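You operate a simulated robot arm through the tools that you are given. There is no shell and no other tool. Be economical: measure what you need, move in short steps, check, and stop when the job is done.

You are at the controls of a simulated two-armed robot. One attempt, no reset.

Task
Lift the rack out of the tank and move cube five to the black tray.
Fine: the rack goes to the tank end of the table, cube four stays in it; shut the tank lid. Where these are worked on the way, their far stop is far enough and under half their travel is too little: tank lid.

It is judged by the outcome, as a careful person would: the job done as asked, and still so three seconds after it is handed in. It fails if anything else is knocked over, pushed out of place, dropped, spilled or broken. Lids that push on must go on centred and level and be pressed home; caps that screw on are set level and turned clockwise until they are tight.

Robot
Two 7-joint arms with two-finger parallel grippers on one trunk, on a base that drives. Base frame: it is fixed to the floor where the robot stands at the start and does not move with it; the origin is under the middle of the robot, x ahead of it, y to its left, z up. Readings come in cm, rad, newtons and seconds.
The left shoulder is at the start at [7, 13.4, 126.4], the right one opposite. With the tool pointing down near the work surface each hand reaches from about 10 to 48 cm from the robot's upright axis, wherever it stands, measured 20 degrees to its own side. Places, roughly: inside of the black tray [50, 90, 80]; tank end of the blue table [50, 40, 80]; tank lid [70, 0, 80]. Payload 1.57 kg a hand.
The tool frame of a hand sits at the grasp point between the pads (the TCP): z along the fingers, y along the line on which they close. The tips reach 3 cm beyond it. Largest opening 8 cm; finger width 1.7, thickness 1.2; the body of the gripper, 4 by 8.2 cm, starts 8 cm behind the TCP.
Orientation is that of the tool frame in the base frame, as a unit quaternion [x, y, z, w]. With the fingers straight down and closing along the base's y, the tool's x points along the base's -x, its y along +y and its z along -z.

Tools
- The arms move only by the tool drive_tool. It takes "left_rows", "right_rows" or both (then of equal length, played together; a hand with none holds still); each is a list of rows, each a list of 7 numbers: the turn, a rotation vector about the tool's x, y, z in rad, then the shift along the tool's x, y, z in cm, then the gripper command, from -1 (fully open) to 1 (shut), values between in proportion. In form: [[ax, ay, az, tx, ty, tz, gripper], ...]. A call has 1 to 12 rows; each row shifts and turns the commanded pose from where the row before left it, along the tool's axes as they then stand. A row lasts 0.2 s, in which the tool goes at most 5 cm and 0.15 rad; a call with a longer step from one row to the next is refused whole, and so is a gripper value outside its range. A pose out of reach is approached as far as the arm can. The call stops where the force on the tool passes 40 N (or 10 N more than at its start, if that is more) or the arm is blocked; 0.2 s more then pass. The fingers move at their own pace (about 15.3 cm/s each) and stop on an object; they squeeze with about 25 N. The grip force told is the motor's: it shows also when the fingers shut on nothing. Time passes only in rows, and 0.2 s behind the last, so rows that do not move let the fingers close. The reply holds the time, the measured pose of the TCP, the force on the tool along the base axes, the opening and the grip force, in the units named above and with some noise, with the torque about the TCP (base axes, N m) and any sound that the robot's microphone picked up.
- Cameras (640 x 400 px; columns grow to the right, rows downward): "scene" is now at [13.06, 2.57, 149.15]; the picture's right is [0.30, -0.95, 0.00], its down [-0.56, -0.18, -0.81] and it looks along [0.78, 0.24, -0.58] (base axes); focal length 214 px, centre (320, 200). "left" rides on the left gripper at [7.2, 0.7, -12.2] in its tool frame; the picture's right is [-0.09, 1.00, 0.00], its down [-0.84, -0.08, -0.54] and it looks along [-0.54, -0.05, 0.84] (tool axes); focal length 238 px, centre (320, 200). "right" rides on the right gripper at [7.2, -0.7, -12.2] in its tool frame; the picture's right is [0.09, 1.00, 0.00], its down [-0.84, 0.08, -0.54] and it looks along [-0.54, 0.05, 0.84] (tool axes); focal length 238 px, centre (320, 200). There is no depth. A picture from a camera that has moved, and an enlarged one, comes with that camera's place and axes in the base frame and with its lens.
- capture(camera): a new picture of that camera. The clock stands still meanwhile.
- raise_lower(by): slides the trunk up (or, below 0, down) by that many cm; the arms and the scene camera ride with it, the base frame stays. It gives what a move gives, with no picture.
- roll_base(legs): drives the robot by 1 to 6 legs, each [ahead, left, turn to the left] in cm, cm and rad, along the robot's own axes; the way and the turn of a leg run together, so that a leg with both is an arc; at most 150 cm and 3.142 rad a leg. The arms and the cameras ride along, it lands a little off, and it stops where it bumps. It gives what a move gives.
- turn_head(pan, tilt): turns the head with the scene camera to pan (to the left, within 1.501 rad either way) and tilt (down, from -0.506 to 1.204), counted from straight ahead of the robot. It gives what a move gives.
- enlarge(camera, box): a new picture of the part [left, top, right, bottom] of that camera's present view, enlarged. The clock stands still meanwhile.
- finish_job(): hands the job in; it is judged then, once.

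Work in short steps. Places have to be worked out from the pictures, the camera data and where the tool is seen: move nearer, look again, correct. Check each grasp and each placing, and mend what went wrong. You have 120 turns and 92 pictures in all, those below and enlarged ones among them. Open the grippers and draw the arms clear of the work before you hand the job in, unless the task says otherwise; then end with one line.

The tools are called after ">>>" by a JSON object that holds its "op" and its "data". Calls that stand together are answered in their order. drive_tool: Moves the arms, as the interface text tells. Its arguments: {"type":"object","properties":{"left_rows":{"type":"array"},"right_rows":{"type":"array"}},"required":[]} The other tools are called the same way: raise_lower (by) slides the trunk up or down; roll_base (legs) drives the base; turn_head (pan, tilt) turns the head that bears the scene camera; capture (camera) takes a picture; enlarge (camera, box) takes an enlarged picture of a part of a camera's view; finish_job () hands the job in.

At the start:

```text
clock: 0.0
left_tcp_pos: [45.8, 31.44, 131.75]
left_orientation: [-0.001, 1.0, 0.0, -0.001]
left_ft_force: [-0.2, 0.1, 0.0]
left_torque: [-0.04, 0.0, -0.03]
left_gripper_width: 7.99
left_grasp_force: 0.1
right_tcp_pos: [38.05, -7.36, 143.08]
right_orientation: [0.0, 1.0, 0.001, 0.001]
right_ft_force: [-0.8, 0.4, 0.3]
right_torque: [0.01, -0.02, 0.01]
right_gripper_width: 8.0
right_grasp_force: 0.1
trunk travel left (down, up): [-83.8, 10.2]
robot x, y, heading: [-0.01, -0.23, -0.004]
head pan, tilt: [0.305, 0.621]
```

scene: 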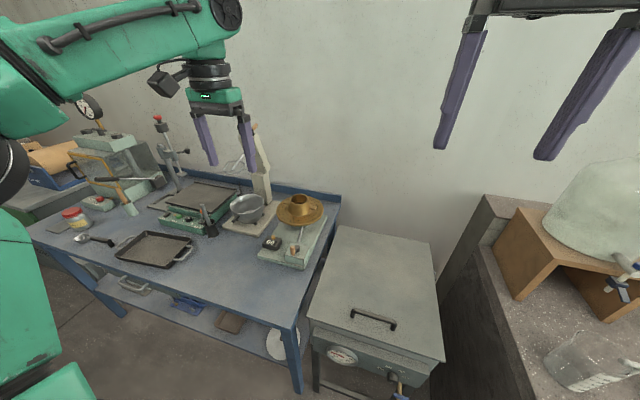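
right: 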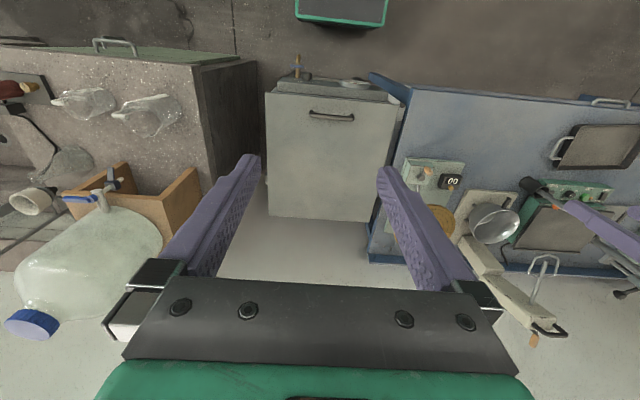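
left: 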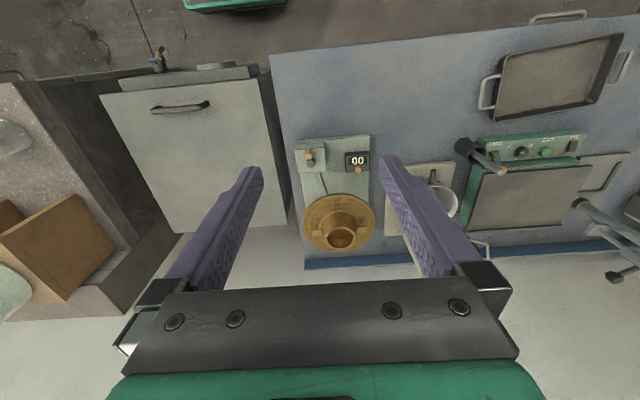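

The tank is ahead with its lid closed and a handle on the front edge. I'll look closer at it and at the tray side.

>>> {"op": "enlarge", "data": {"camera": "scene", "box": [260, 200, 460, 400]}}

>>> {"op": "enlarge", "data": {"camera": "scene", "box": [20, 160, 340, 360]}}

```text
2.00 times, centred on (360, 300) of scene
camera zoom: at [13.06, 2.57, 149.15], right [0.3, -0.95, 0.0], down [-0.56, -0.18, -0.81], along [0.78, 0.24, -0.58], focal length 429 px, centre (240, 0)
```

zoom: 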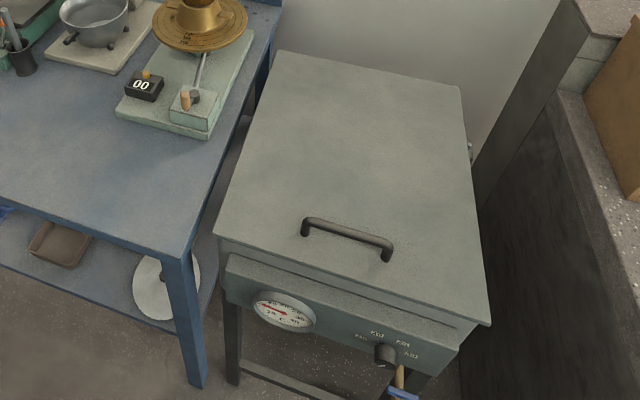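

```text
2.00 times, centred on (180, 260) of scene
camera zoom: at [13.06, 2.57, 149.15], right [0.3, -0.95, 0.0], down [-0.56, -0.18, -0.81], along [0.78, 0.24, -0.58], focal length 429 px, centre (600, 80)
```

zoom: 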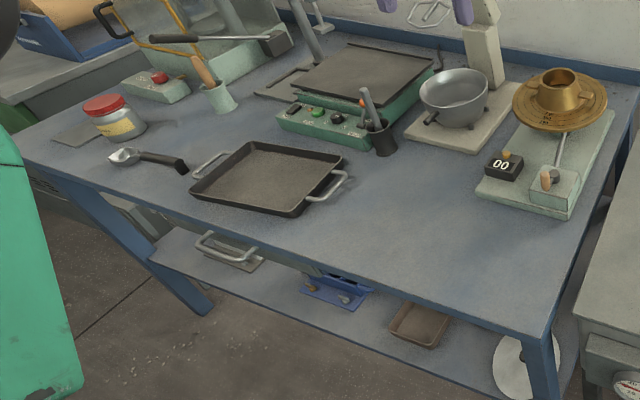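

Estimates: lid x 44–89, y −24 to 16, z≈80; handle bar along y at about x 47.7, y −3.6, z≈83. I tilt the head down to see how much room the base has ahead.

>>> {"op": "turn_head", "data": {"pan": 0.0, "tilt": 1.2}}

>>> {"op": "capture", "data": {"camera": "scene"}}

```text
clock: 1.0
left_tcp_pos: [45.86, 31.57, 131.71]
left_orientation: [0.001, 1.0, 0.0, 0.001]
left_ft_force: [0.3, -0.4, -0.3]
left_torque: [0.01, 0.01, 0.01]
left_gripper_width: 8.0
left_grasp_force: 0.1
right_tcp_pos: [38.19, -7.33, 143.2]
right_orientation: [0.001, 1.0, 0.001, 0.0]
right_ft_force: [0.0, -0.8, 0.3]
right_torque: [-0.01, 0.0, 0.03]
right_gripper_width: 7.98
right_grasp_force: 0.0
trunk travel left (down, up): [-83.8, 10.2]
robot x, y, heading: [0.25, -0.27, -0.003]
head pan, tilt: [0.0, 1.201]
```

```text
86 pictures are left
camera scene: at [10.28, -0.05, 144.87], right [0.0, -1.0, 0.0], down [-0.93, 0.0, -0.36], along [0.36, 0.0, -0.93], focal length 214 px, centre (320, 200)
```

scene: 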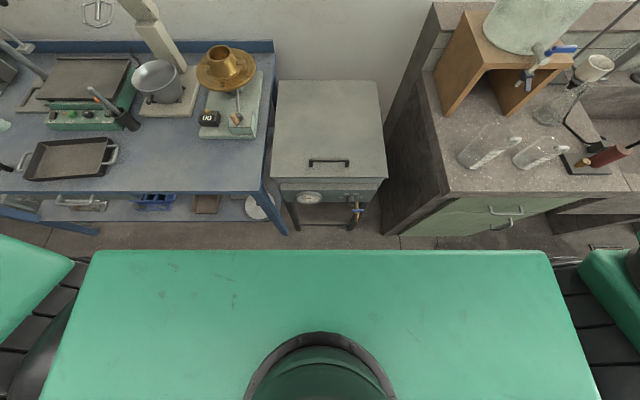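

I see no obstruction on the floor directly ahead; I'll roll ahead 10 cm, well short of the tank front.

>>> {"op": "roll_base", "data": {"legs": [[10, 0, 0]]}}

```text
clock: 2.1
left_tcp_pos: [55.17, 31.52, 132.02]
left_orientation: [0.0, 1.0, -0.001, 0.004]
left_ft_force: [0.5, 0.2, 0.0]
left_torque: [0.02, -0.05, 0.0]
left_gripper_width: 8.02
left_grasp_force: 0.1
right_tcp_pos: [47.46, -7.47, 143.37]
right_orientation: [0.001, 1.0, 0.001, 0.004]
right_ft_force: [-0.8, -0.1, 0.2]
right_torque: [0.02, -0.05, 0.02]
right_gripper_width: 8.01
right_grasp_force: 0.1
trunk travel left (down, up): [-83.8, 10.2]
robot x, y, heading: [9.93, -0.11, -0.002]
head pan, tilt: [0.0, 1.201]
```

Drove fine. Now turn the right tool 90° about its axis so the fingers close along base x across the handle bar, and tilt head back up to view.

>>> {"op": "drive_tool", "data": {"right_rows": [[0, 0, 0.143, 0, 0, 2, -1], [0, 0, 0.143, 0, 0, 2, -1], [0, 0, 0.143, 0, 0, 2, -1], [0, 0, 0.143, 0, 0, 2, -1], [0, 0, 0.143, 0, 0, 2, -1], [0, 0, 0.143, 0, 0, 2, -1], [0, 0, 0.143, 0, 0, 2, -1], [0, 0, 0.143, 0, 0, 2, -1], [0, 0, 0.143, 0, 0, 2, -1], [0, 0, 0.143, 0, 0, 2, -1], [0, 0, 0.143, 0, 0, 2, -1]]}}

>>> {"op": "turn_head", "data": {"pan": 0.0, "tilt": 0.85}}

>>> {"op": "capture", "data": {"camera": "right"}}

>>> {"op": "capture", "data": {"camera": "scene"}}

```text
clock: 4.5
left_tcp_pos: [55.81, 31.46, 131.79]
left_orientation: [0.001, 1.0, 0.0, 0.0]
left_ft_force: [0.1, 0.1, 0.5]
left_torque: [-0.02, 0.01, 0.0]
left_gripper_width: 7.99
left_grasp_force: 0.0
right_tcp_pos: [48.62, -7.28, 121.12]
right_orientation: [0.709, 0.705, 0.002, -0.001]
right_ft_force: [-0.7, 0.3, 0.0]
right_torque: [0.01, 0.02, 0.01]
right_gripper_width: 8.0
right_grasp_force: 0.1
trunk travel left (down, up): [-83.8, 10.2]
robot x, y, heading: [9.63, -0.09, -0.0]
head pan, tilt: [0.0, 1.201]
```

```text
clock: 5.4
left_tcp_pos: [55.84, 31.57, 131.8]
left_orientation: [0.0, 1.0, 0.0, 0.001]
left_ft_force: [0.9, 0.3, 0.0]
left_torque: [0.02, 0.0, 0.02]
left_gripper_width: 8.01
left_grasp_force: 0.1
right_tcp_pos: [48.45, -7.34, 121.24]
right_orientation: [0.708, 0.707, 0.001, 0.0]
right_ft_force: [-0.4, 0.2, -0.4]
right_torque: [-0.02, 0.0, -0.02]
right_gripper_width: 7.99
right_grasp_force: 0.0
trunk travel left (down, up): [-83.8, 10.2]
robot x, y, heading: [10.04, -0.1, -0.001]
head pan, tilt: [0.0, 0.85]
```

```text
85 pictures are left
camera right: at [47.76, -0.21, 133.39], right [1.0, 0.09, 0.0], down [0.07, -0.84, 0.54], along [0.05, -0.54, -0.84], focal length 238 px, centre (320, 200)
```

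right: 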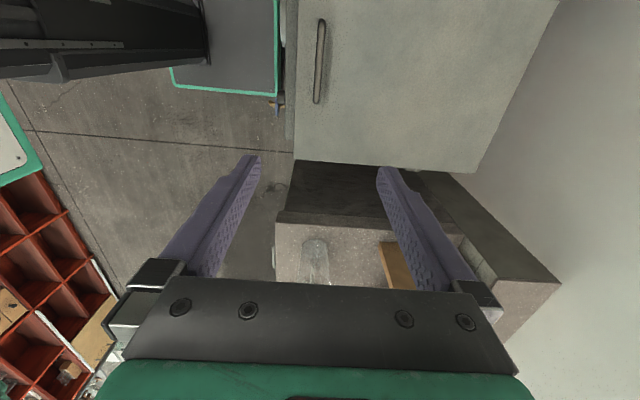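

```text
84 pictures are left
camera scene: at [22.53, -0.06, 147.23], right [0.0, -1.0, 0.0], down [-0.75, 0.0, -0.66], along [0.66, 0.0, -0.75], focal length 214 px, centre (320, 200)
```

scene: 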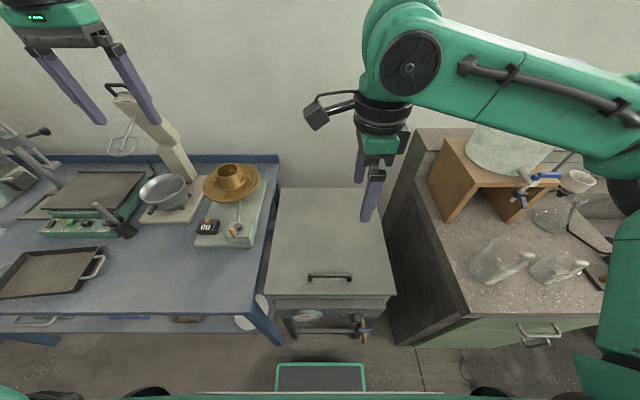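

Base front is about x 32, tank front about 43, so there's room. Handle at about (48, −3.2). Lower the right hand above it to z≈92 and look.

>>> {"op": "drive_tool", "data": {"right_rows": [[0, 0, 0, 1, -0.1, 4, -1], [0, 0, 0, 1, -0.1, 4, -1], [0, 0, 0, 1, -0.1, 4, -1], [0, 0, 0, 1, -0.1, 4, -1], [0, 0, 0, 0, 0, 4, -1], [0, 0, 0, 0, 0, 4, -1], [0, 0, 0, 0, 0, 4, -1], [0, 0, 0, 0, 0, 1, -1]]}}

>>> {"op": "capture", "data": {"camera": "right"}}

>>> {"op": "enlarge", "data": {"camera": "scene", "box": [250, 180, 410, 340]}}

```text
clock: 7.2
left_tcp_pos: [55.89, 31.44, 131.77]
left_orientation: [0.0, 1.0, -0.001, 0.0]
left_ft_force: [-0.4, -0.9, -0.4]
left_torque: [0.06, -0.02, -0.01]
left_gripper_width: 8.01
left_grasp_force: 0.0
right_tcp_pos: [48.66, -2.85, 92.98]
right_orientation: [0.707, 0.707, 0.0, -0.002]
right_ft_force: [-0.2, -0.7, 0.7]
right_torque: [0.0, 0.01, 0.01]
right_gripper_width: 8.0
right_grasp_force: 0.0
right hand out of reach, approached as far as the arm can: row 8
trunk travel left (down, up): [-83.8, 10.2]
robot x, y, heading: [9.73, -0.13, -0.0]
head pan, tilt: [0.0, 0.85]
```

```text
83 pictures are left
camera right: at [48.03, 4.28, 105.13], right [1.0, 0.09, 0.0], down [0.08, -0.84, 0.54], along [0.05, -0.54, -0.84], focal length 238 px, centre (320, 200)
```

right: 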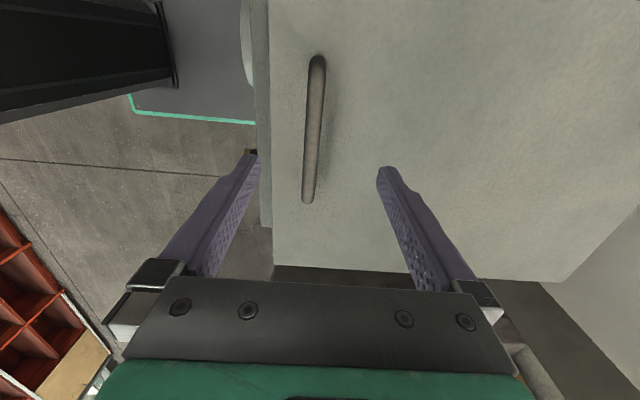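

```text
2.50 times, centred on (330, 260) of scene
camera zoom: at [22.6, -0.12, 147.24], right [0.0, -1.0, 0.0], down [-0.75, 0.0, -0.66], along [0.66, 0.0, -0.75], focal length 536 px, centre (295, 50)
```

zoom: 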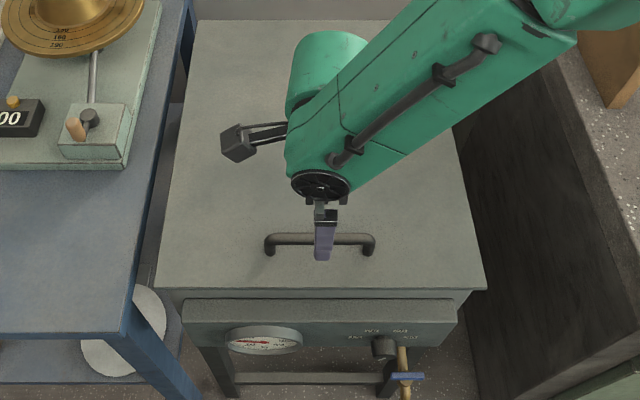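

Arm at its lower limit; the handle bar is at about x 48.0, y −3.3. Shift slightly, lower the trunk 6 cm, and then step down.

>>> {"op": "drive_tool", "data": {"right_rows": [[0, 0, 0, -0.4, -0.7, -1, -1]]}}

>>> {"op": "raise_lower", "data": {"by": -8}}

>>> {"op": "capture", "data": {"camera": "right"}}

```text
clock: 7.6
left_tcp_pos: [55.8, 31.46, 131.76]
left_orientation: [0.0, 1.0, 0.0, 0.001]
left_ft_force: [-1.0, 0.1, 0.5]
left_torque: [0.02, 0.0, 0.03]
left_gripper_width: 7.99
left_grasp_force: 0.1
right_tcp_pos: [47.99, -3.08, 93.97]
right_orientation: [0.707, 0.707, 0.001, 0.0]
right_ft_force: [-0.4, -0.6, -0.3]
right_torque: [-0.03, -0.03, 0.0]
right_gripper_width: 8.01
right_grasp_force: 0.0
trunk travel left (down, up): [-83.8, 10.2]
robot x, y, heading: [9.79, 0.16, 0.001]
head pan, tilt: [0.0, 0.85]
```

```text
clock: 8.7
left_tcp_pos: [55.74, 31.51, 123.76]
left_orientation: [0.0, 1.0, 0.0, 0.0]
left_ft_force: [-0.2, -0.3, -0.2]
left_torque: [0.04, 0.02, -0.01]
left_gripper_width: 7.99
left_grasp_force: 0.1
right_tcp_pos: [47.91, -3.23, 85.81]
right_orientation: [0.708, 0.706, 0.001, -0.001]
right_ft_force: [0.1, -0.6, -0.2]
right_torque: [0.0, -0.01, 0.03]
right_gripper_width: 7.99
right_grasp_force: 0.0
trunk travel left (down, up): [-75.8, 18.2]
robot x, y, heading: [10.09, 0.16, 0.001]
head pan, tilt: [0.0, 0.85]
```

```text
81 pictures are left
camera right: at [47.26, 3.95, 98.17], right [1.0, 0.09, 0.0], down [0.08, -0.84, 0.54], along [0.05, -0.54, -0.84], focal length 238 px, centre (320, 200)
```

right: 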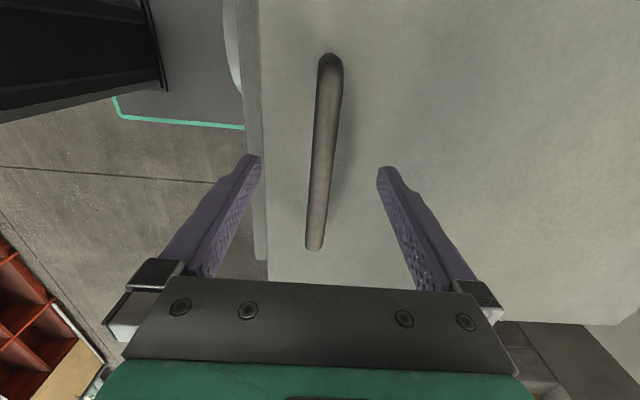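

Bar is centred between the fingers. Go 1.5 cm lower and close.

>>> {"op": "drive_tool", "data": {"right_rows": [[0, 0, 0, 0, 0, 0.8, -1], [0, 0, 0, 0, 0, 0.7, -1], [0, 0, 0, 0, 0, 0, 1], [0, 0, 0, 0, 0, 0, 1], [0, 0, 0, 0, 0, 0, 1]]}}

```text
clock: 9.9
left_tcp_pos: [55.34, 31.59, 123.85]
left_orientation: [0.0, 1.0, 0.0, 0.002]
left_ft_force: [0.3, -0.1, 0.5]
left_torque: [0.0, 0.0, 0.05]
left_gripper_width: 8.01
left_grasp_force: 0.1
right_tcp_pos: [47.9, -2.85, 85.15]
right_orientation: [0.707, 0.708, -0.001, -0.002]
right_ft_force: [-18.2, 0.8, -4.8]
right_torque: [-0.11, 0.05, 0.02]
right_gripper_width: 1.37
right_grasp_force: 30.2
right hand out of reach, approached as far as the arm can: row 1, 2
trunk travel left (down, up): [-75.8, 18.2]
robot x, y, heading: [9.97, 0.24, -0.0]
head pan, tilt: [0.0, 0.85]
```

Holding the bar (1.37 cm). Start lifting along the hinge arc, small first, watching forces.

>>> {"op": "drive_tool", "data": {"right_rows": [[0.03, 0, 0, 0, 0.15, -1.2, 1], [0.05, 0, 0, 0, 0.25, -2.05, 1], [0.05, 0, 0, 0, 0.25, -2.05, 1]]}}

>>> {"op": "capture", "data": {"camera": "scene"}}

```text
clock: 10.7
left_tcp_pos: [55.5, 31.51, 124.0]
left_orientation: [0.0, 1.0, 0.0, 0.002]
left_ft_force: [0.3, 0.0, -0.4]
left_torque: [0.01, -0.01, -0.01]
left_gripper_width: 7.99
left_grasp_force: 0.0
right_tcp_pos: [49.01, -2.74, 90.46]
right_orientation: [0.706, 0.705, -0.045, -0.046]
right_ft_force: [-16.7, -0.1, -3.1]
right_torque: [0.01, -0.08, 0.02]
right_gripper_width: 1.37
right_grasp_force: 30.2
trunk travel left (down, up): [-75.8, 18.2]
robot x, y, heading: [10.44, -0.16, -0.001]
head pan, tilt: [0.0, 0.85]
```

```text
80 pictures are left
camera scene: at [22.07, -0.03, 139.29], right [0.0, -1.0, 0.0], down [-0.75, 0.0, -0.66], along [0.66, 0.0, -0.75], focal length 214 px, centre (320, 200)
```

scene: 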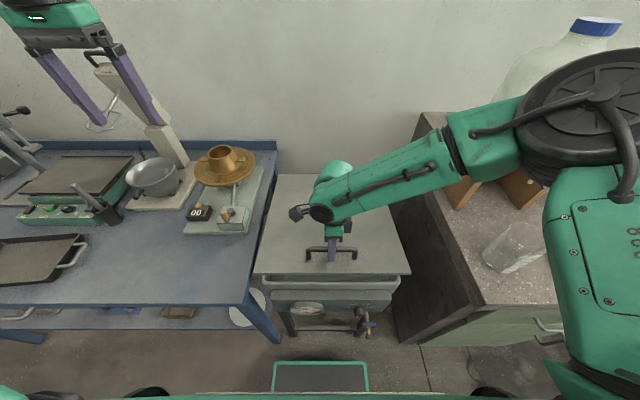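

Lid swings up with little force. Continue along the arc to about 0.5 rad.

>>> {"op": "drive_tool", "data": {"right_rows": [[0.06, 0, 0, 0, 0.32, -2.45, 1], [0.06, 0, 0, 0, 0.32, -2.45, 1], [0.06, 0, 0, 0, 0.32, -2.45, 1], [0.06, 0, 0, 0, 0.32, -2.45, 1], [0.06, 0, 0, 0, 0.32, -2.45, 1], [0.06, 0, 0, 0, 0.32, -2.45, 1]]}}

>>> {"op": "capture", "data": {"camera": "scene"}}

```text
clock: 12.1
left_tcp_pos: [55.71, 31.58, 123.7]
left_orientation: [-0.001, 1.0, -0.001, 0.001]
left_ft_force: [-0.1, 0.6, -0.1]
left_torque: [0.02, 0.02, 0.01]
left_gripper_width: 8.0
left_grasp_force: 0.1
right_tcp_pos: [55.05, -2.78, 103.79]
right_orientation: [0.686, 0.686, -0.171, -0.172]
right_ft_force: [-3.3, 2.9, 0.8]
right_torque: [-0.27, 0.08, -0.05]
right_gripper_width: 1.37
right_grasp_force: 30.5
trunk travel left (down, up): [-75.8, 18.2]
robot x, y, heading: [10.04, -0.03, 0.001]
head pan, tilt: [0.0, 0.85]
```

```text
79 pictures are left
camera scene: at [22.44, 0.01, 139.25], right [0.0, -1.0, 0.0], down [-0.75, 0.0, -0.66], along [0.66, 0.0, -0.75], focal length 214 px, centre (320, 200)
```

scene: 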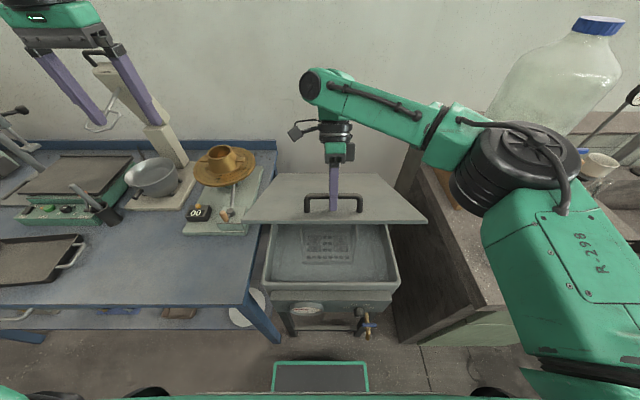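

Moving smoothly with almost no load; the rack shows in the tank. Continue the arc.

>>> {"op": "drive_tool", "data": {"right_rows": [[0.06, 0, 0, 0, 0.32, -2.45, 1], [0.06, 0, 0, 0, 0.32, -2.45, 1], [0.06, 0, 0, 0, 0.32, -2.45, 1], [0.06, 0, 0, 0, 0.32, -2.45, 1], [0.06, 0, 0, 0, 0.32, -2.45, 1], [0.06, 0, 0, 0, 0.32, -2.45, 1]]}}

>>> {"op": "capture", "data": {"camera": "scene"}}

```text
clock: 12.9
left_tcp_pos: [54.95, 31.76, 124.24]
left_orientation: [-0.001, 1.0, -0.001, 0.006]
left_ft_force: [-0.8, -0.4, 0.8]
left_torque: [0.06, -0.13, 0.0]
left_gripper_width: 7.99
left_grasp_force: 0.1
right_tcp_pos: [56.61, -2.84, 105.92]
right_orientation: [0.683, 0.678, -0.187, -0.197]
right_ft_force: [2.8, 20.1, -3.1]
right_torque: [-0.32, -0.03, 0.47]
right_gripper_width: 1.37
right_grasp_force: 30.5
right hand out of reach, approached as far as the arm can: row 2, 3
trunk travel left (down, up): [-75.8, 18.2]
robot x, y, heading: [10.05, 0.01, -0.002]
head pan, tilt: [0.0, 0.85]
stopped in row 3 (right hand): the force on the tool passed its limit at 60 N (the readings are from after the stop); the commanded pose is now the measured one
```

```text
78 pictures are left
camera scene: at [21.62, 0.18, 139.35], right [0.0, -1.0, 0.0], down [-0.75, 0.0, -0.67], along [0.67, 0.0, -0.75], focal length 214 px, centre (320, 200)
```

scene: 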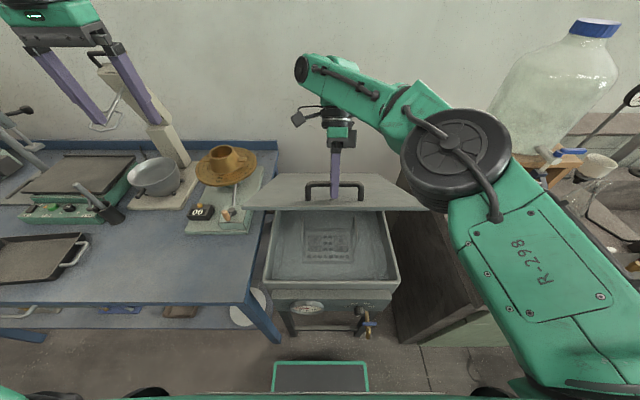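

Lid at ~33°, right arm at its reach limit. I'll bring the left hand beneath the lid edge: first back off a little and rotate it to point forward, fingers shut.

>>> {"op": "drive_tool", "data": {"left_rows": [[0, -0.14, 0, 1, 0, 0, 1], [0, -0.14, 0, 1, 0, 0, 1], [0, -0.14, 0, 1, 0, 0, 1], [0, -0.14, 0, 1, 0, 0, 1], [0, -0.14, 0, 0, 0, 0, 1], [0, -0.14, 0, 0, 0, 0, 1], [0, -0.14, 0, 0, 0, 0, 1], [0, -0.14, 0, 0, 0, 0, 1], [0, -0.14, 0, 0, 0, 0, 1], [0, -0.14, 0, 0, 0, 0, 1], [0, -0.14, 0, 0, 0, 0, 1]]}}

```text
clock: 15.3
left_tcp_pos: [54.46, 31.99, 126.77]
left_orientation: [-0.003, 0.715, 0.0, 0.699]
left_ft_force: [-0.6, 0.1, -0.5]
left_torque: [-0.03, 0.02, -0.03]
left_gripper_width: 0.01
left_grasp_force: 21.1
left hand out of reach, approached as far as the arm can: row 7, 8, 9, 11
right_tcp_pos: [56.76, -3.01, 105.92]
right_orientation: [0.684, 0.676, -0.19, -0.197]
right_ft_force: [-15.2, 11.0, 10.8]
right_torque: [0.89, 0.05, -0.09]
right_gripper_width: 1.37
right_grasp_force: 30.5
trunk travel left (down, up): [-75.8, 18.2]
robot x, y, heading: [10.46, 0.07, 0.004]
head pan, tilt: [0.0, 0.85]
```

Left now points forward. Move it to y≈21, then down to z≈91 in front of/left of the tank.

>>> {"op": "drive_tool", "data": {"left_rows": [[0, 0, 0, 0, -3.7, 0, 1], [0, 0, 0, 0, -3.7, 0, 1], [0, 0, 0, 0, -3.6, 0, 1], [0, 0, 0, 4, 0, 0, 1], [0, 0, 0, 4, 0, 0, 1], [0, 0, 0, 4, 0, 0, 1], [0, 0, 0, 4, 0, 0, 1], [0, 0, 0, 4, 0, 0, 1], [0, 0, 0, 4, 0, 0, 1], [0, 0, 0, 4, 0, 0, 1], [0, 0, 0, 4, 0, 0, 1], [0, 0, 0, 3.5, 0, 0, 1]]}}

>>> {"op": "capture", "data": {"camera": "scene"}}

```text
clock: 16.9
left_tcp_pos: [57.05, 24.14, 129.7]
left_orientation: [0.013, 0.647, 0.062, 0.76]
left_ft_force: [0.4, -0.6, 0.2]
left_torque: [-0.03, -0.02, 0.01]
left_gripper_width: 0.03
left_grasp_force: 21.2
left hand out of reach, approached as far as the arm can: row 1, 2, 4, 5, 6, 7, 8
right_tcp_pos: [56.8, -3.05, 105.9]
right_orientation: [0.682, 0.677, -0.192, -0.199]
right_ft_force: [-11.5, 9.0, 9.0]
right_torque: [-0.32, 0.11, 0.39]
right_gripper_width: 1.35
right_grasp_force: 30.3
trunk travel left (down, up): [-75.8, 18.2]
robot x, y, heading: [10.03, 0.21, -0.001]
head pan, tilt: [0.0, 0.85]
stopped in row 8 (left hand): the arm was blocked; the commanded pose is now the measured one
```

```text
77 pictures are left
camera scene: at [21.9, 0.2, 139.3], right [0.0, -1.0, 0.0], down [-0.75, 0.0, -0.66], along [0.66, 0.0, -0.75], focal length 214 px, centre (320, 200)
```

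scene: 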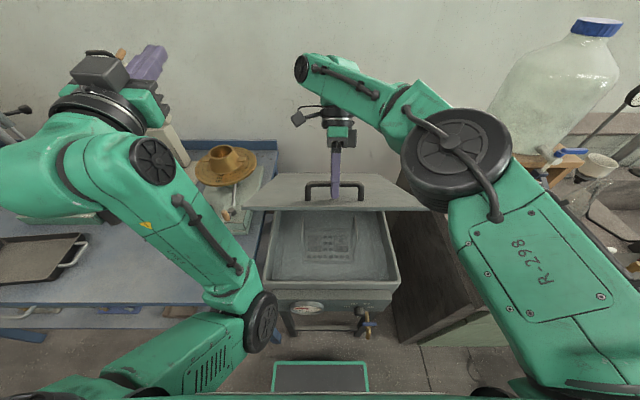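

The left arm folded badly near its limits. But the right hand's force readings show almost no tangential load from the lid, so the lid appears to hold itself. I open the right fingers only slightly to test it.

>>> {"op": "drive_tool", "data": {"right_rows": [[0, 0, 0, 0, 0, 0, 0.5], [0, 0, 0, 0, 0, 0, 0.5]]}}

>>> {"op": "capture", "data": {"camera": "scene"}}

```text
clock: 17.5
left_tcp_pos: [57.37, 23.94, 129.53]
left_orientation: [0.013, 0.65, 0.061, 0.758]
left_ft_force: [0.2, 1.0, -0.5]
left_torque: [-0.02, -0.01, 0.0]
left_gripper_width: 0.02
left_grasp_force: 21.0
right_tcp_pos: [57.09, -3.43, 105.66]
right_orientation: [0.683, 0.676, -0.192, -0.199]
right_ft_force: [-4.5, 0.8, 0.9]
right_torque: [-0.01, -0.04, 0.05]
right_gripper_width: 2.41
right_grasp_force: 2.8
trunk travel left (down, up): [-75.8, 18.2]
robot x, y, heading: [9.73, 0.58, 0.002]
head pan, tilt: [0.0, 0.85]
```

```text
76 pictures are left
camera scene: at [22.31, 0.01, 139.25], right [0.0, -1.0, 0.0], down [-0.75, 0.0, -0.66], along [0.66, 0.0, -0.75], focal length 214 px, centre (320, 200)
```

scene: 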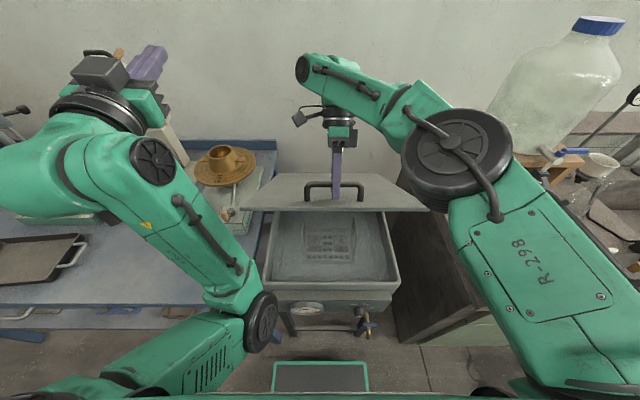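

Lid stays up by itself. Open fully and raise the trunk to free the handle.

>>> {"op": "drive_tool", "data": {"right_rows": [[0, 0, 0, 0, 0, 0, -1], [0, 0, 0, 0, 0, 0, -1]]}}

>>> {"op": "raise_lower", "data": {"by": 9}}

>>> {"op": "capture", "data": {"camera": "scene"}}

```text
clock: 18.1
left_tcp_pos: [57.62, 23.89, 129.52]
left_orientation: [0.014, 0.65, 0.061, 0.757]
left_ft_force: [0.7, -0.6, 0.6]
left_torque: [-0.03, -0.01, 0.01]
left_gripper_width: 0.0
left_grasp_force: 21.8
right_tcp_pos: [57.1, -3.35, 105.65]
right_orientation: [0.683, 0.676, -0.191, -0.2]
right_ft_force: [0.1, -0.3, 0.2]
right_torque: [0.01, -0.01, 0.0]
right_gripper_width: 8.0
right_grasp_force: 0.1
trunk travel left (down, up): [-75.8, 18.2]
robot x, y, heading: [10.23, -0.07, 0.0]
head pan, tilt: [0.0, 0.85]
```

```text
clock: 19.4
left_tcp_pos: [57.65, 23.89, 138.41]
left_orientation: [0.013, 0.651, 0.062, 0.756]
left_ft_force: [-0.1, -1.1, 0.1]
left_torque: [-0.02, 0.0, 0.02]
left_gripper_width: 0.0
left_grasp_force: 21.2
right_tcp_pos: [57.23, -3.44, 114.6]
right_orientation: [0.684, 0.676, -0.19, -0.2]
right_ft_force: [-0.3, 0.0, 0.5]
right_torque: [0.01, 0.0, 0.0]
right_gripper_width: 8.02
right_grasp_force: 0.0
trunk travel left (down, up): [-84.8, 9.2]
robot x, y, heading: [9.97, 0.19, -0.0]
head pan, tilt: [0.0, 0.85]
```

```text
75 pictures are left
camera scene: at [22.5, -0.01, 148.24], right [0.0, -1.0, 0.0], down [-0.75, 0.0, -0.66], along [0.66, 0.0, -0.75], focal length 214 px, centre (320, 200)
```

scene: 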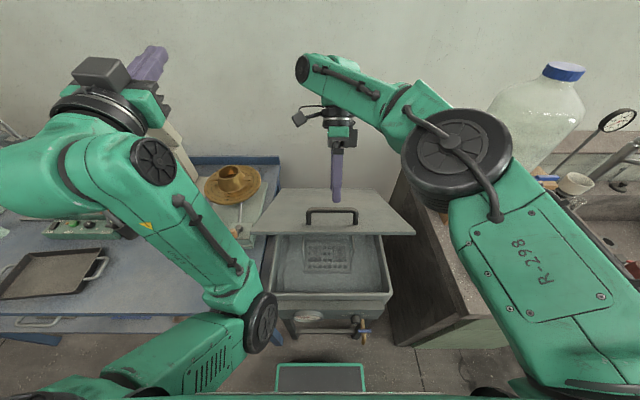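

Lid holds. Pull the right hand back toward the robot and rotate it to point forward-down, fingers shut.

>>> {"op": "drive_tool", "data": {"right_rows": [[0, 0, 0, 0, -3.4, 2.2, -1], [0, 0, 0, 0, -3.4, 2.2, -1], [0, 0, 0, 0, -3.4, 2.2, 1], [-0.15, 0, 0, 0, 0, 0, 1], [-0.15, 0, 0, 0, 0, 0, 1], [-0.15, 0, 0, 0, 0, 0, 1], [-0.15, 0, 0, 0, 0, 0, 1], [-0.15, 0, 0, 0, 0, 0, 1], [-0.15, 0, 0, 0, 0, 0, 1], [-0.15, 0, 0, 0, 0, 0, 1], [-0.15, 0, 0, 0, 0, 0, 1], [-0.15, 0, 0, 0, 0, 0, 1]]}}

>>> {"op": "capture", "data": {"camera": "scene"}}

```text
clock: 21.9
left_tcp_pos: [57.47, 23.86, 138.55]
left_orientation: [0.013, 0.65, 0.063, 0.757]
left_ft_force: [0.3, 0.3, 0.5]
left_torque: [0.04, 0.02, -0.01]
left_gripper_width: 0.0
left_grasp_force: 21.5
right_tcp_pos: [62.14, -0.44, 121.51]
right_orientation: [0.716, 0.611, 0.295, 0.163]
right_ft_force: [-0.1, -0.4, 0.5]
right_torque: [0.05, -0.03, 0.0]
right_gripper_width: 0.0
right_grasp_force: 21.2
right hand out of reach, approached as far as the arm can: row 9, 10, 11, 12
trunk travel left (down, up): [-84.8, 9.2]
robot x, y, heading: [10.05, 0.15, 0.004]
head pan, tilt: [0.0, 0.85]
stopped in row 12 (right hand): the arm was blocked; the commanded pose is now the measured one
```

```text
74 pictures are left
camera scene: at [21.79, 1.87, 147.7], right [0.25, -0.97, 0.0], down [-0.77, -0.2, -0.6], along [0.59, 0.15, -0.8], focal length 214 px, centre (320, 200)
```

scene: 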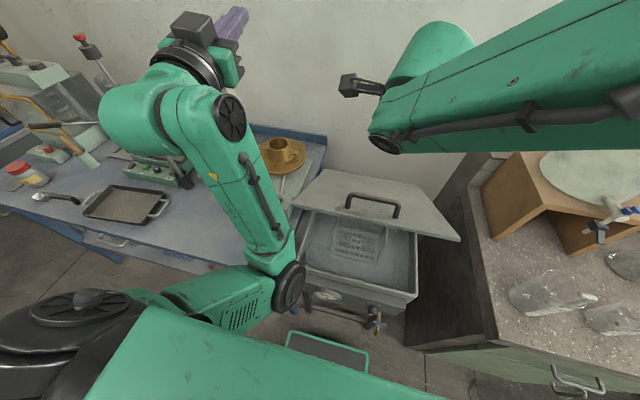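

The right arm folded into the head and nudged it. I undo the rotation and move the hand outward/up away from the robot.

>>> {"op": "drive_tool", "data": {"right_rows": [[0.1, 0, 0, 0, 0, -1, 1], [0.15, 0, 0, 0, 0, -1, 1], [0.15, 0, 0, 0, 0, -1, 1], [0.15, 0, 0, 0, 0, 0, 1]]}}

>>> {"op": "turn_head", "data": {"pan": 0.0, "tilt": 0.85}}

>>> {"op": "capture", "data": {"camera": "scene"}}

```text
clock: 22.9
left_tcp_pos: [57.73, 23.88, 138.32]
left_orientation: [0.013, 0.651, 0.063, 0.756]
left_ft_force: [0.3, 0.3, -0.4]
left_torque: [-0.02, -0.02, 0.0]
left_gripper_width: 0.01
left_grasp_force: 21.4
right_tcp_pos: [60.87, -0.85, 123.76]
right_orientation: [0.732, 0.671, 0.113, -0.038]
right_ft_force: [0.7, 0.6, 0.1]
right_torque: [-0.02, 0.03, -0.02]
right_gripper_width: 0.0
right_grasp_force: 21.4
trunk travel left (down, up): [-84.8, 9.2]
robot x, y, heading: [9.65, -0.02, -0.002]
head pan, tilt: [0.0, 0.85]
```

```text
clock: 23.5
left_tcp_pos: [57.62, 23.82, 138.43]
left_orientation: [0.014, 0.65, 0.062, 0.757]
left_ft_force: [0.0, 0.9, -0.5]
left_torque: [-0.02, 0.03, 0.01]
left_gripper_width: 0.0
left_grasp_force: 21.5
right_tcp_pos: [60.63, -0.7, 123.68]
right_orientation: [0.732, 0.671, 0.114, -0.035]
right_ft_force: [0.3, -0.4, 0.1]
right_torque: [-0.03, 0.02, 0.02]
right_gripper_width: 0.0
right_grasp_force: 21.5
trunk travel left (down, up): [-84.8, 9.2]
robot x, y, heading: [10.01, 0.01, 0.006]
head pan, tilt: [0.0, 0.85]
```

```text
73 pictures are left
camera scene: at [22.59, -0.02, 148.23], right [0.0, -1.0, 0.0], down [-0.75, 0.0, -0.66], along [0.66, 0.0, -0.75], focal length 214 px, centre (320, 200)
```

scene: 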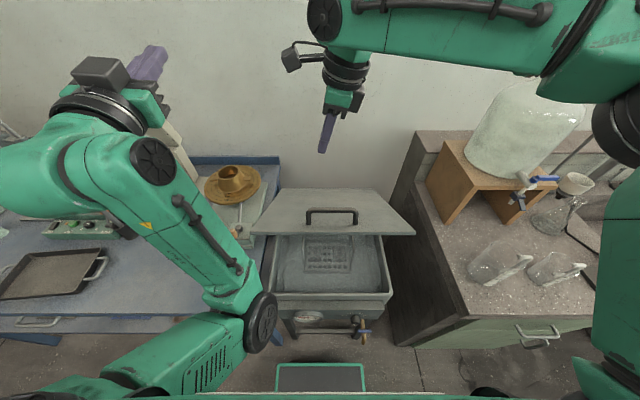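

Restored. I'll back the base 18 cm so that the hand works farther out from the body, then untwist the right tool.

>>> {"op": "roll_base", "data": {"legs": [[-18, 0, 0]]}}

>>> {"op": "drive_tool", "data": {"right_rows": [[0.05, 0, -0.14, 0, 0, 0, 1], [0.05, 0, -0.14, 0, 0, 0, 1], [0, 0, -0.14, 0, 0, 0, 1], [0, 0, -0.14, 0, 0, 0, 1], [0, 0, -0.14, 0, 0, 0, 1], [0, 0, -0.14, 0, 0, 0, 1], [0, 0, -0.14, 0, 0, 0, 1], [0, 0, -0.14, 0, 0, 0, 1], [0, 0, -0.14, 0, 0, 0, 1], [0, 0, -0.14, 0, 0, 0, 1], [0, 0, -0.14, 0, 0, 0, 1]]}}

```text
clock: 25.0
left_tcp_pos: [40.22, 23.78, 138.25]
left_orientation: [0.014, 0.652, 0.062, 0.755]
left_ft_force: [0.2, 0.1, -0.6]
left_torque: [0.0, 0.0, 0.0]
left_gripper_width: 0.0
left_grasp_force: 21.1
right_tcp_pos: [43.08, -0.93, 123.56]
right_orientation: [0.733, 0.67, 0.112, -0.036]
right_ft_force: [-0.3, -1.0, -0.3]
right_torque: [-0.01, 0.0, -0.02]
right_gripper_width: 0.01
right_grasp_force: 21.4
trunk travel left (down, up): [-84.8, 9.2]
robot x, y, heading: [-7.79, 0.18, -0.004]
head pan, tilt: [0.0, 0.85]
```

```text
clock: 27.4
left_tcp_pos: [39.87, 23.83, 138.45]
left_orientation: [0.014, 0.651, 0.062, 0.757]
left_ft_force: [0.6, 1.0, -0.3]
left_torque: [-0.02, 0.02, -0.01]
left_gripper_width: 0.0
left_grasp_force: 21.2
right_tcp_pos: [42.75, -0.78, 123.59]
right_orientation: [0.053, 0.994, 0.1, 0.005]
right_ft_force: [-0.6, -0.8, -1.1]
right_torque: [0.02, -0.01, 0.02]
right_gripper_width: 0.0
right_grasp_force: 21.1
trunk travel left (down, up): [-84.8, 9.2]
robot x, y, heading: [-7.87, -0.37, -0.003]
head pan, tilt: [0.0, 0.85]
```

Now descend in place with the tool pitching forward to ~63°, ending near z 93 in front of the lid edge.

>>> {"op": "drive_tool", "data": {"right_rows": [[0, -0.11, 0, 0.16, -0.7, 3.0, 1], [0, -0.11, 0, 0.5, -0.7, 2.96, 1], [0, -0.11, 0, 0.8, -0.7, 2.9, 1], [0, -0.11, 0, 1.1, -0.7, 2.8, 1], [0, -0.11, 0, 1.4, -0.7, 2.64, 1], [0, -0.11, 0, 1.7, -0.7, 2.47, 1], [0, -0.11, 0, 1.97, -0.7, 2.26, 1], [0, -0.11, 0, 2.2, -0.7, 2.04, 1], [0, -0.11, 0, 2.4, -0.7, 1.78, 1], [0, -0.11, 0, 2.6, -0.7, 1.5, 1]]}}

>>> {"op": "capture", "data": {"camera": "scene"}}

```text
clock: 29.6
left_tcp_pos: [39.81, 23.89, 138.48]
left_orientation: [0.013, 0.651, 0.063, 0.757]
left_ft_force: [-0.5, -0.2, 0.1]
left_torque: [-0.02, -0.03, 0.0]
left_gripper_width: 0.0
left_grasp_force: 21.0
right_tcp_pos: [41.1, -1.77, 92.91]
right_orientation: [0.098, 0.844, 0.057, 0.524]
right_ft_force: [-0.9, -0.2, 0.3]
right_torque: [-0.01, -0.02, 0.0]
right_gripper_width: 0.02
right_grasp_force: 21.7
trunk travel left (down, up): [-84.8, 9.2]
robot x, y, heading: [-8.13, -0.4, 0.003]
head pan, tilt: [0.0, 0.85]
```

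```text
72 pictures are left
camera scene: at [4.63, -0.04, 148.25], right [0.0, -1.0, 0.0], down [-0.75, 0.0, -0.66], along [0.66, 0.0, -0.75], focal length 214 px, centre (320, 200)
```

scene: 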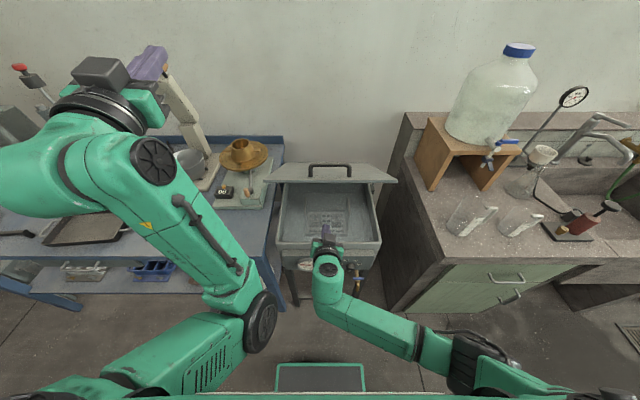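

The right hand is nicely placed in front of the tank. Slide it forward under the lid, levelling the tool.

>>> {"op": "drive_tool", "data": {"right_rows": [[0, -0.11, 0, -1.56, 0, 3.7, 1], [0, -0.11, 0, -1.15, 0, 3.8, 1], [0, -0.11, 0, -0.7, 0, 3.9, 1], [0, -0.11, 0, -0.3, 0, 4, 1]]}}

>>> {"op": "capture", "data": {"camera": "scene"}}

```text
clock: 30.6
left_tcp_pos: [39.93, 24.03, 138.39]
left_orientation: [0.013, 0.652, 0.061, 0.756]
left_ft_force: [-0.3, 0.8, 0.2]
left_torque: [0.02, -0.04, -0.04]
left_gripper_width: 0.01
left_grasp_force: 21.3
right_tcp_pos: [56.86, -2.89, 92.46]
right_orientation: [0.107, 0.71, 0.035, 0.696]
right_ft_force: [0.4, 0.0, -0.7]
right_torque: [0.02, 0.02, 0.0]
right_gripper_width: 0.01
right_grasp_force: 21.1
right hand out of reach, approached as far as the arm can: row 4
trunk travel left (down, up): [-84.8, 9.2]
robot x, y, heading: [-7.91, 0.09, 0.004]
head pan, tilt: [0.0, 0.85]
```

```text
71 pictures are left
camera scene: at [4.86, 0.17, 148.22], right [0.0, -1.0, 0.0], down [-0.75, 0.0, -0.66], along [0.66, 0.0, -0.75], focal length 214 px, centre (320, 200)
```

scene: 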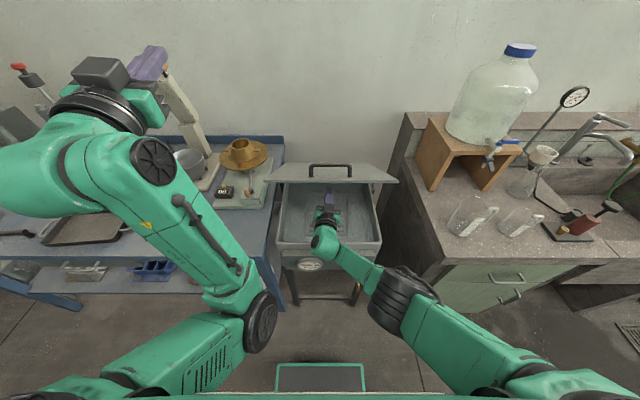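

Under the lid. Now push the lid up by raising the hand ~14 cm.

>>> {"op": "drive_tool", "data": {"right_rows": [[0, 0, 0, -2.4, 0, 0, 1], [0, 0, 0, -2.4, 0, 0, 1], [0, 0, 0, -2.4, 0, 0, 1], [0, 0, 0, -2.4, 0, 0, 1], [0, 0, 0, -2.4, 0, 0, 1], [0, 0, 0, -2.4, 0, 0, 1]]}}

>>> {"op": "capture", "data": {"camera": "scene"}}

```text
clock: 32.0
left_tcp_pos: [39.73, 23.78, 138.41]
left_orientation: [0.014, 0.651, 0.062, 0.757]
left_ft_force: [-0.2, -0.7, -0.4]
left_torque: [0.0, 0.0, 0.01]
left_gripper_width: 0.01
left_grasp_force: 20.9
right_tcp_pos: [56.53, -6.39, 106.78]
right_orientation: [0.108, 0.709, 0.034, 0.696]
right_ft_force: [0.0, -0.1, 0.3]
right_torque: [-0.02, -0.01, -0.02]
right_gripper_width: 0.0
right_grasp_force: 21.4
trunk travel left (down, up): [-84.8, 9.2]
robot x, y, heading: [-7.59, -0.15, 0.003]
head pan, tilt: [0.0, 0.85]
```

```text
70 pictures are left
camera scene: at [4.64, -0.05, 148.25], right [0.0, -1.0, 0.0], down [-0.75, 0.0, -0.66], along [0.66, 0.0, -0.75], focal length 214 px, centre (320, 200)
```

scene: 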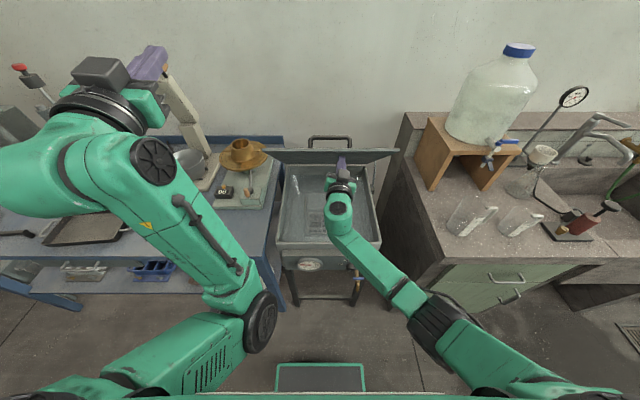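

Lid is following well. Raise a further 12 cm with some forward motion.

>>> {"op": "drive_tool", "data": {"right_rows": [[0, 0, 0, -2.4, 0, 0.8, 1], [0, 0, 0, -2.4, 0, 0.8, 1], [0, 0, 0, -2.4, 0, 0.8, 1], [0, 0, 0, -2.4, 0, 0.8, 1], [0, 0, 0, -2.4, 0, 0.8, 1]]}}

>>> {"op": "roll_base", "data": {"legs": [[8, 0, 0]]}}

>>> {"op": "capture", "data": {"camera": "scene"}}

```text
clock: 33.2
left_tcp_pos: [39.88, 23.83, 138.5]
left_orientation: [0.013, 0.65, 0.063, 0.757]
left_ft_force: [0.1, -0.5, -0.2]
left_torque: [-0.03, 0.04, -0.04]
left_gripper_width: 0.0
left_grasp_force: 21.1
right_tcp_pos: [60.61, -9.22, 118.06]
right_orientation: [0.109, 0.709, 0.034, 0.696]
right_ft_force: [-0.8, 0.0, 0.7]
right_torque: [0.0, 0.0, -0.02]
right_gripper_width: 0.03
right_grasp_force: 21.5
trunk travel left (down, up): [-84.8, 9.2]
robot x, y, heading: [-7.61, -0.01, -0.001]
head pan, tilt: [0.0, 0.85]
```

```text
clock: 34.3
left_tcp_pos: [46.97, 23.84, 138.67]
left_orientation: [0.013, 0.649, 0.063, 0.758]
left_ft_force: [-1.4, 0.2, -0.8]
left_torque: [0.0, 0.03, -0.02]
left_gripper_width: 0.02
left_grasp_force: 21.2
right_tcp_pos: [68.26, -9.0, 118.44]
right_orientation: [0.106, 0.709, 0.035, 0.697]
right_ft_force: [-0.8, 0.4, -0.1]
right_torque: [-0.01, 0.02, -0.02]
right_gripper_width: 0.0
right_grasp_force: 21.1
trunk travel left (down, up): [-84.8, 9.2]
robot x, y, heading: [-0.04, 0.02, 0.0]
head pan, tilt: [0.0, 0.85]
```

```text
69 pictures are left
camera scene: at [11.94, -0.03, 148.3], right [0.0, -1.0, 0.0], down [-0.75, 0.0, -0.66], along [0.66, 0.0, -0.75], focal length 214 px, centre (320, 200)
```

scene: 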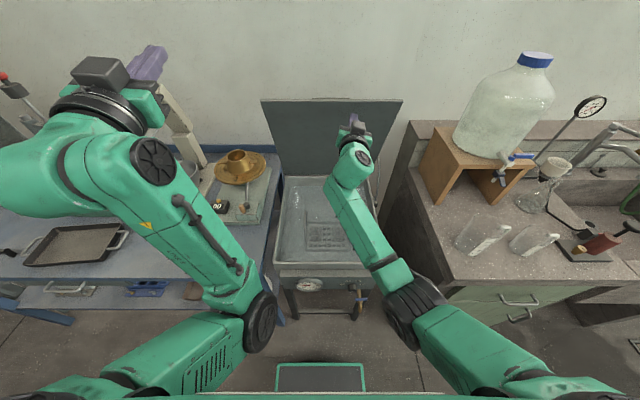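

Lid is past ~60°. Push forward another ~10 cm toward its stop.

>>> {"op": "drive_tool", "data": {"right_rows": [[0, 0, 0, 0, 0, 2.5, 1], [0, 0, 0, 0, 0, 2.5, 1], [0, 0, 0, 0, 0, 2.5, 1], [0, 0, 0, 0, 0, 2.5, 1]]}}

>>> {"op": "capture", "data": {"camera": "scene"}}

```text
clock: 35.3
left_tcp_pos: [47.65, 23.93, 138.53]
left_orientation: [0.014, 0.651, 0.063, 0.757]
left_ft_force: [0.1, -0.2, -0.3]
left_torque: [0.02, 0.02, 0.0]
left_gripper_width: 0.0
left_grasp_force: 20.8
right_tcp_pos: [78.63, -10.22, 117.69]
right_orientation: [0.108, 0.71, 0.036, 0.695]
right_ft_force: [0.3, -0.4, -0.3]
right_torque: [0.04, -0.05, -0.02]
right_gripper_width: 0.0
right_grasp_force: 21.5
trunk travel left (down, up): [-84.8, 9.2]
robot x, y, heading: [-0.03, -0.13, 0.004]
head pan, tilt: [0.0, 0.85]
```

```text
68 pictures are left
camera scene: at [12.61, -0.03, 148.23], right [0.0, -1.0, 0.0], down [-0.75, 0.0, -0.66], along [0.66, 0.0, -0.75], focal length 214 px, centre (320, 200)
```

scene: 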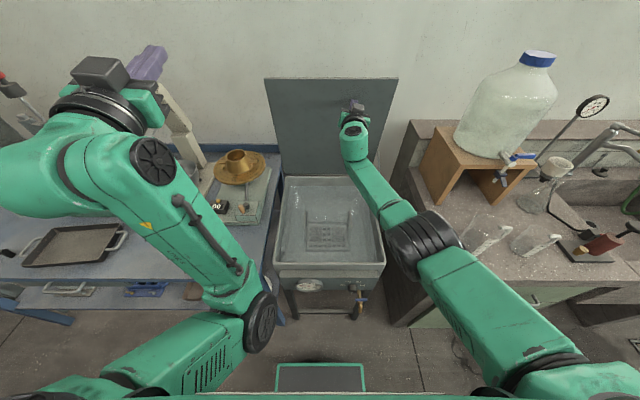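

Lid is about 80° open and holds. Now look at the rack in the tank.

>>> {"op": "enlarge", "data": {"camera": "scene", "box": [260, 160, 400, 300]}}

```text
2.86 times, centred on (330, 230) of scene
camera zoom: at [12.61, -0.03, 148.23], right [0.0, -1.0, 0.0], down [-0.75, 0.0, -0.66], along [0.66, 0.0, -0.75], focal length 613 px, centre (291, 114)
```

zoom: 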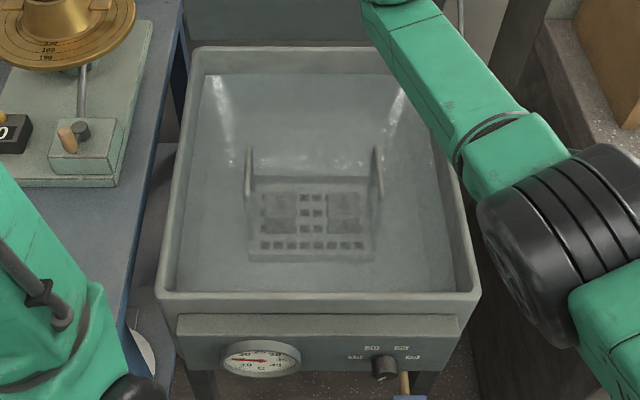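

I can see a rack with two side posts under water. Withdraw the right hand and pitch it down to look into the tank with its camera.

>>> {"op": "drive_tool", "data": {"right_rows": [[0, 0, 0, 0, 0, -4.5, 1], [0, 0, 0, 0, 0, -4.5, 1], [0, 0, 0, 0, 0, -4.5, 1], [0, 0, 0, 0, 0, -4.5, 1], [0, 0.14, 0, 0, 0, 0, 1], [0, 0.14, 0, 0, 0, 0, 1], [0, 0.14, 0, 0, 0, 0, 1], [0, 0.14, 0, 0, 0, 0, 1], [0, 0.14, 0, 0, 0, 0, 1], [0, 0.14, 0, 0, 0, 0, 1], [0, 0.14, 0, 0, 0, 0, 1], [0, 0.14, 0, 0, 0, 0, 1]]}}

>>> {"op": "capture", "data": {"camera": "right"}}

>>> {"op": "capture", "data": {"camera": "scene"}}

```text
clock: 36.4
left_tcp_pos: [47.47, 23.89, 138.52]
left_orientation: [0.013, 0.65, 0.064, 0.757]
left_ft_force: [0.1, -0.4, -0.2]
left_torque: [0.01, 0.03, -0.02]
left_gripper_width: 0.0
left_grasp_force: 21.2
right_tcp_pos: [61.75, -11.03, 127.47]
right_orientation: [0.092, 0.659, 0.003, 0.746]
right_ft_force: [0.2, 0.7, -0.5]
right_torque: [0.0, -0.02, -0.03]
right_gripper_width: 0.0
right_grasp_force: 21.8
trunk travel left (down, up): [-84.8, 9.2]
robot x, y, heading: [-0.43, 0.03, 0.009]
head pan, tilt: [0.0, 0.85]
stopped in row 5 (right hand): the arm was blocked; the commanded pose is now the measured one
```

```text
66 pictures are left
camera right: at [50.6, -9.06, 118.89], right [0.13, 0.99, 0.05], down [-0.63, 0.04, 0.77], along [0.76, -0.13, 0.63], focal length 238 px, centre (320, 200)
```

right: 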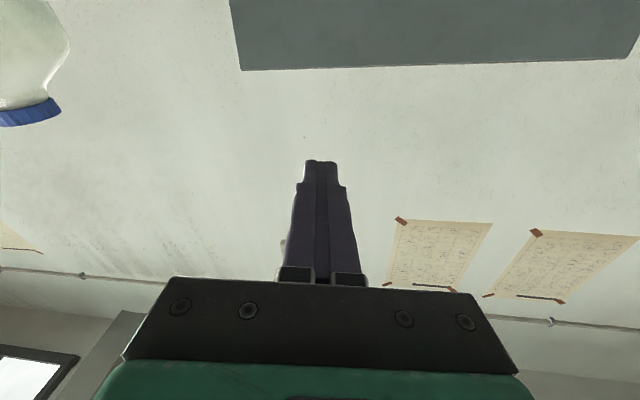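

```text
65 pictures are left
camera scene: at [12.47, -0.02, 148.25], right [0.0, -1.0, 0.0], down [-0.75, 0.0, -0.66], along [0.66, 0.0, -0.75], focal length 214 px, centre (320, 200)
```

scene: 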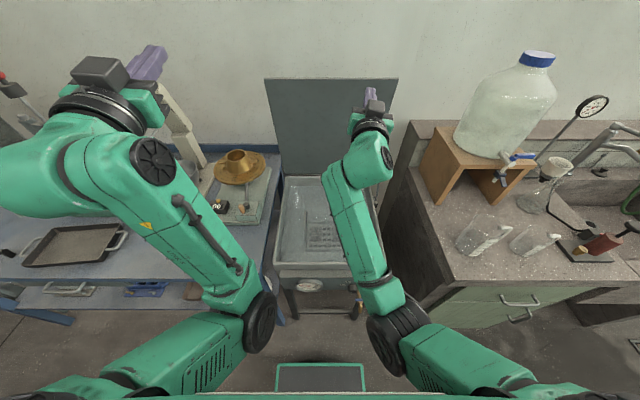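

The arm folds badly at that height; instead lower the hand first, then pitch it down.

>>> {"op": "drive_tool", "data": {"right_rows": [[0, 0, 0, 2, 0, 2, 1], [0, 0, 0, 3, 0, 1, 1], [0, 0, 0, 4, 0, 0, 1], [0, 0, 0, 4, 0, 0, 1], [0, 0, 0, 4, 0, 0, 1], [0, 0, 0, 4, 0, 0, 1], [0, 0.1, 0, 2, 0, 0, 1], [0, 0.14, 0, 0, 0, 0, 1], [0, 0.14, 0, 0, 0, 0, 1], [0, 0.14, 0, 0, 0, 0, 1], [0, 0.14, 0, 0, 0, 0, 1]]}}

>>> {"op": "capture", "data": {"camera": "scene"}}

```text
clock: 38.8
left_tcp_pos: [47.62, 23.92, 138.49]
left_orientation: [0.013, 0.651, 0.063, 0.757]
left_ft_force: [-0.4, -0.1, -0.2]
left_torque: [0.01, 0.0, 0.01]
left_gripper_width: 0.0
left_grasp_force: 21.4
right_tcp_pos: [67.81, -8.1, 104.84]
right_orientation: [0.086, 0.866, 0.037, 0.491]
right_ft_force: [0.3, 0.1, 0.1]
right_torque: [-0.01, -0.01, -0.02]
right_gripper_width: 0.0
right_grasp_force: 21.1
trunk travel left (down, up): [-84.8, 9.2]
robot x, y, heading: [-0.05, 0.14, 0.002]
head pan, tilt: [0.0, 0.85]
```

```text
64 pictures are left
camera scene: at [12.57, -0.02, 148.23], right [0.0, -1.0, 0.0], down [-0.75, 0.0, -0.66], along [0.66, 0.0, -0.75], focal length 214 px, centre (320, 200)
```

scene: 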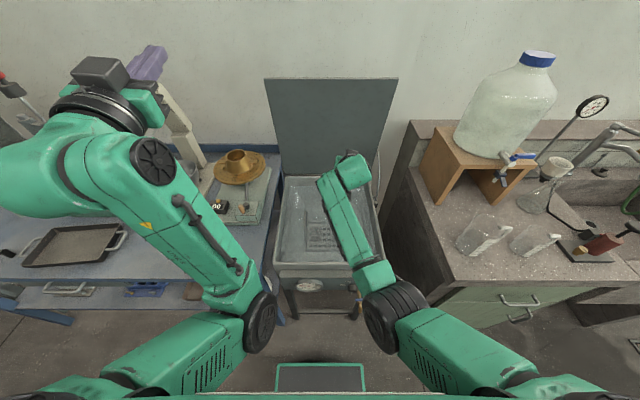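

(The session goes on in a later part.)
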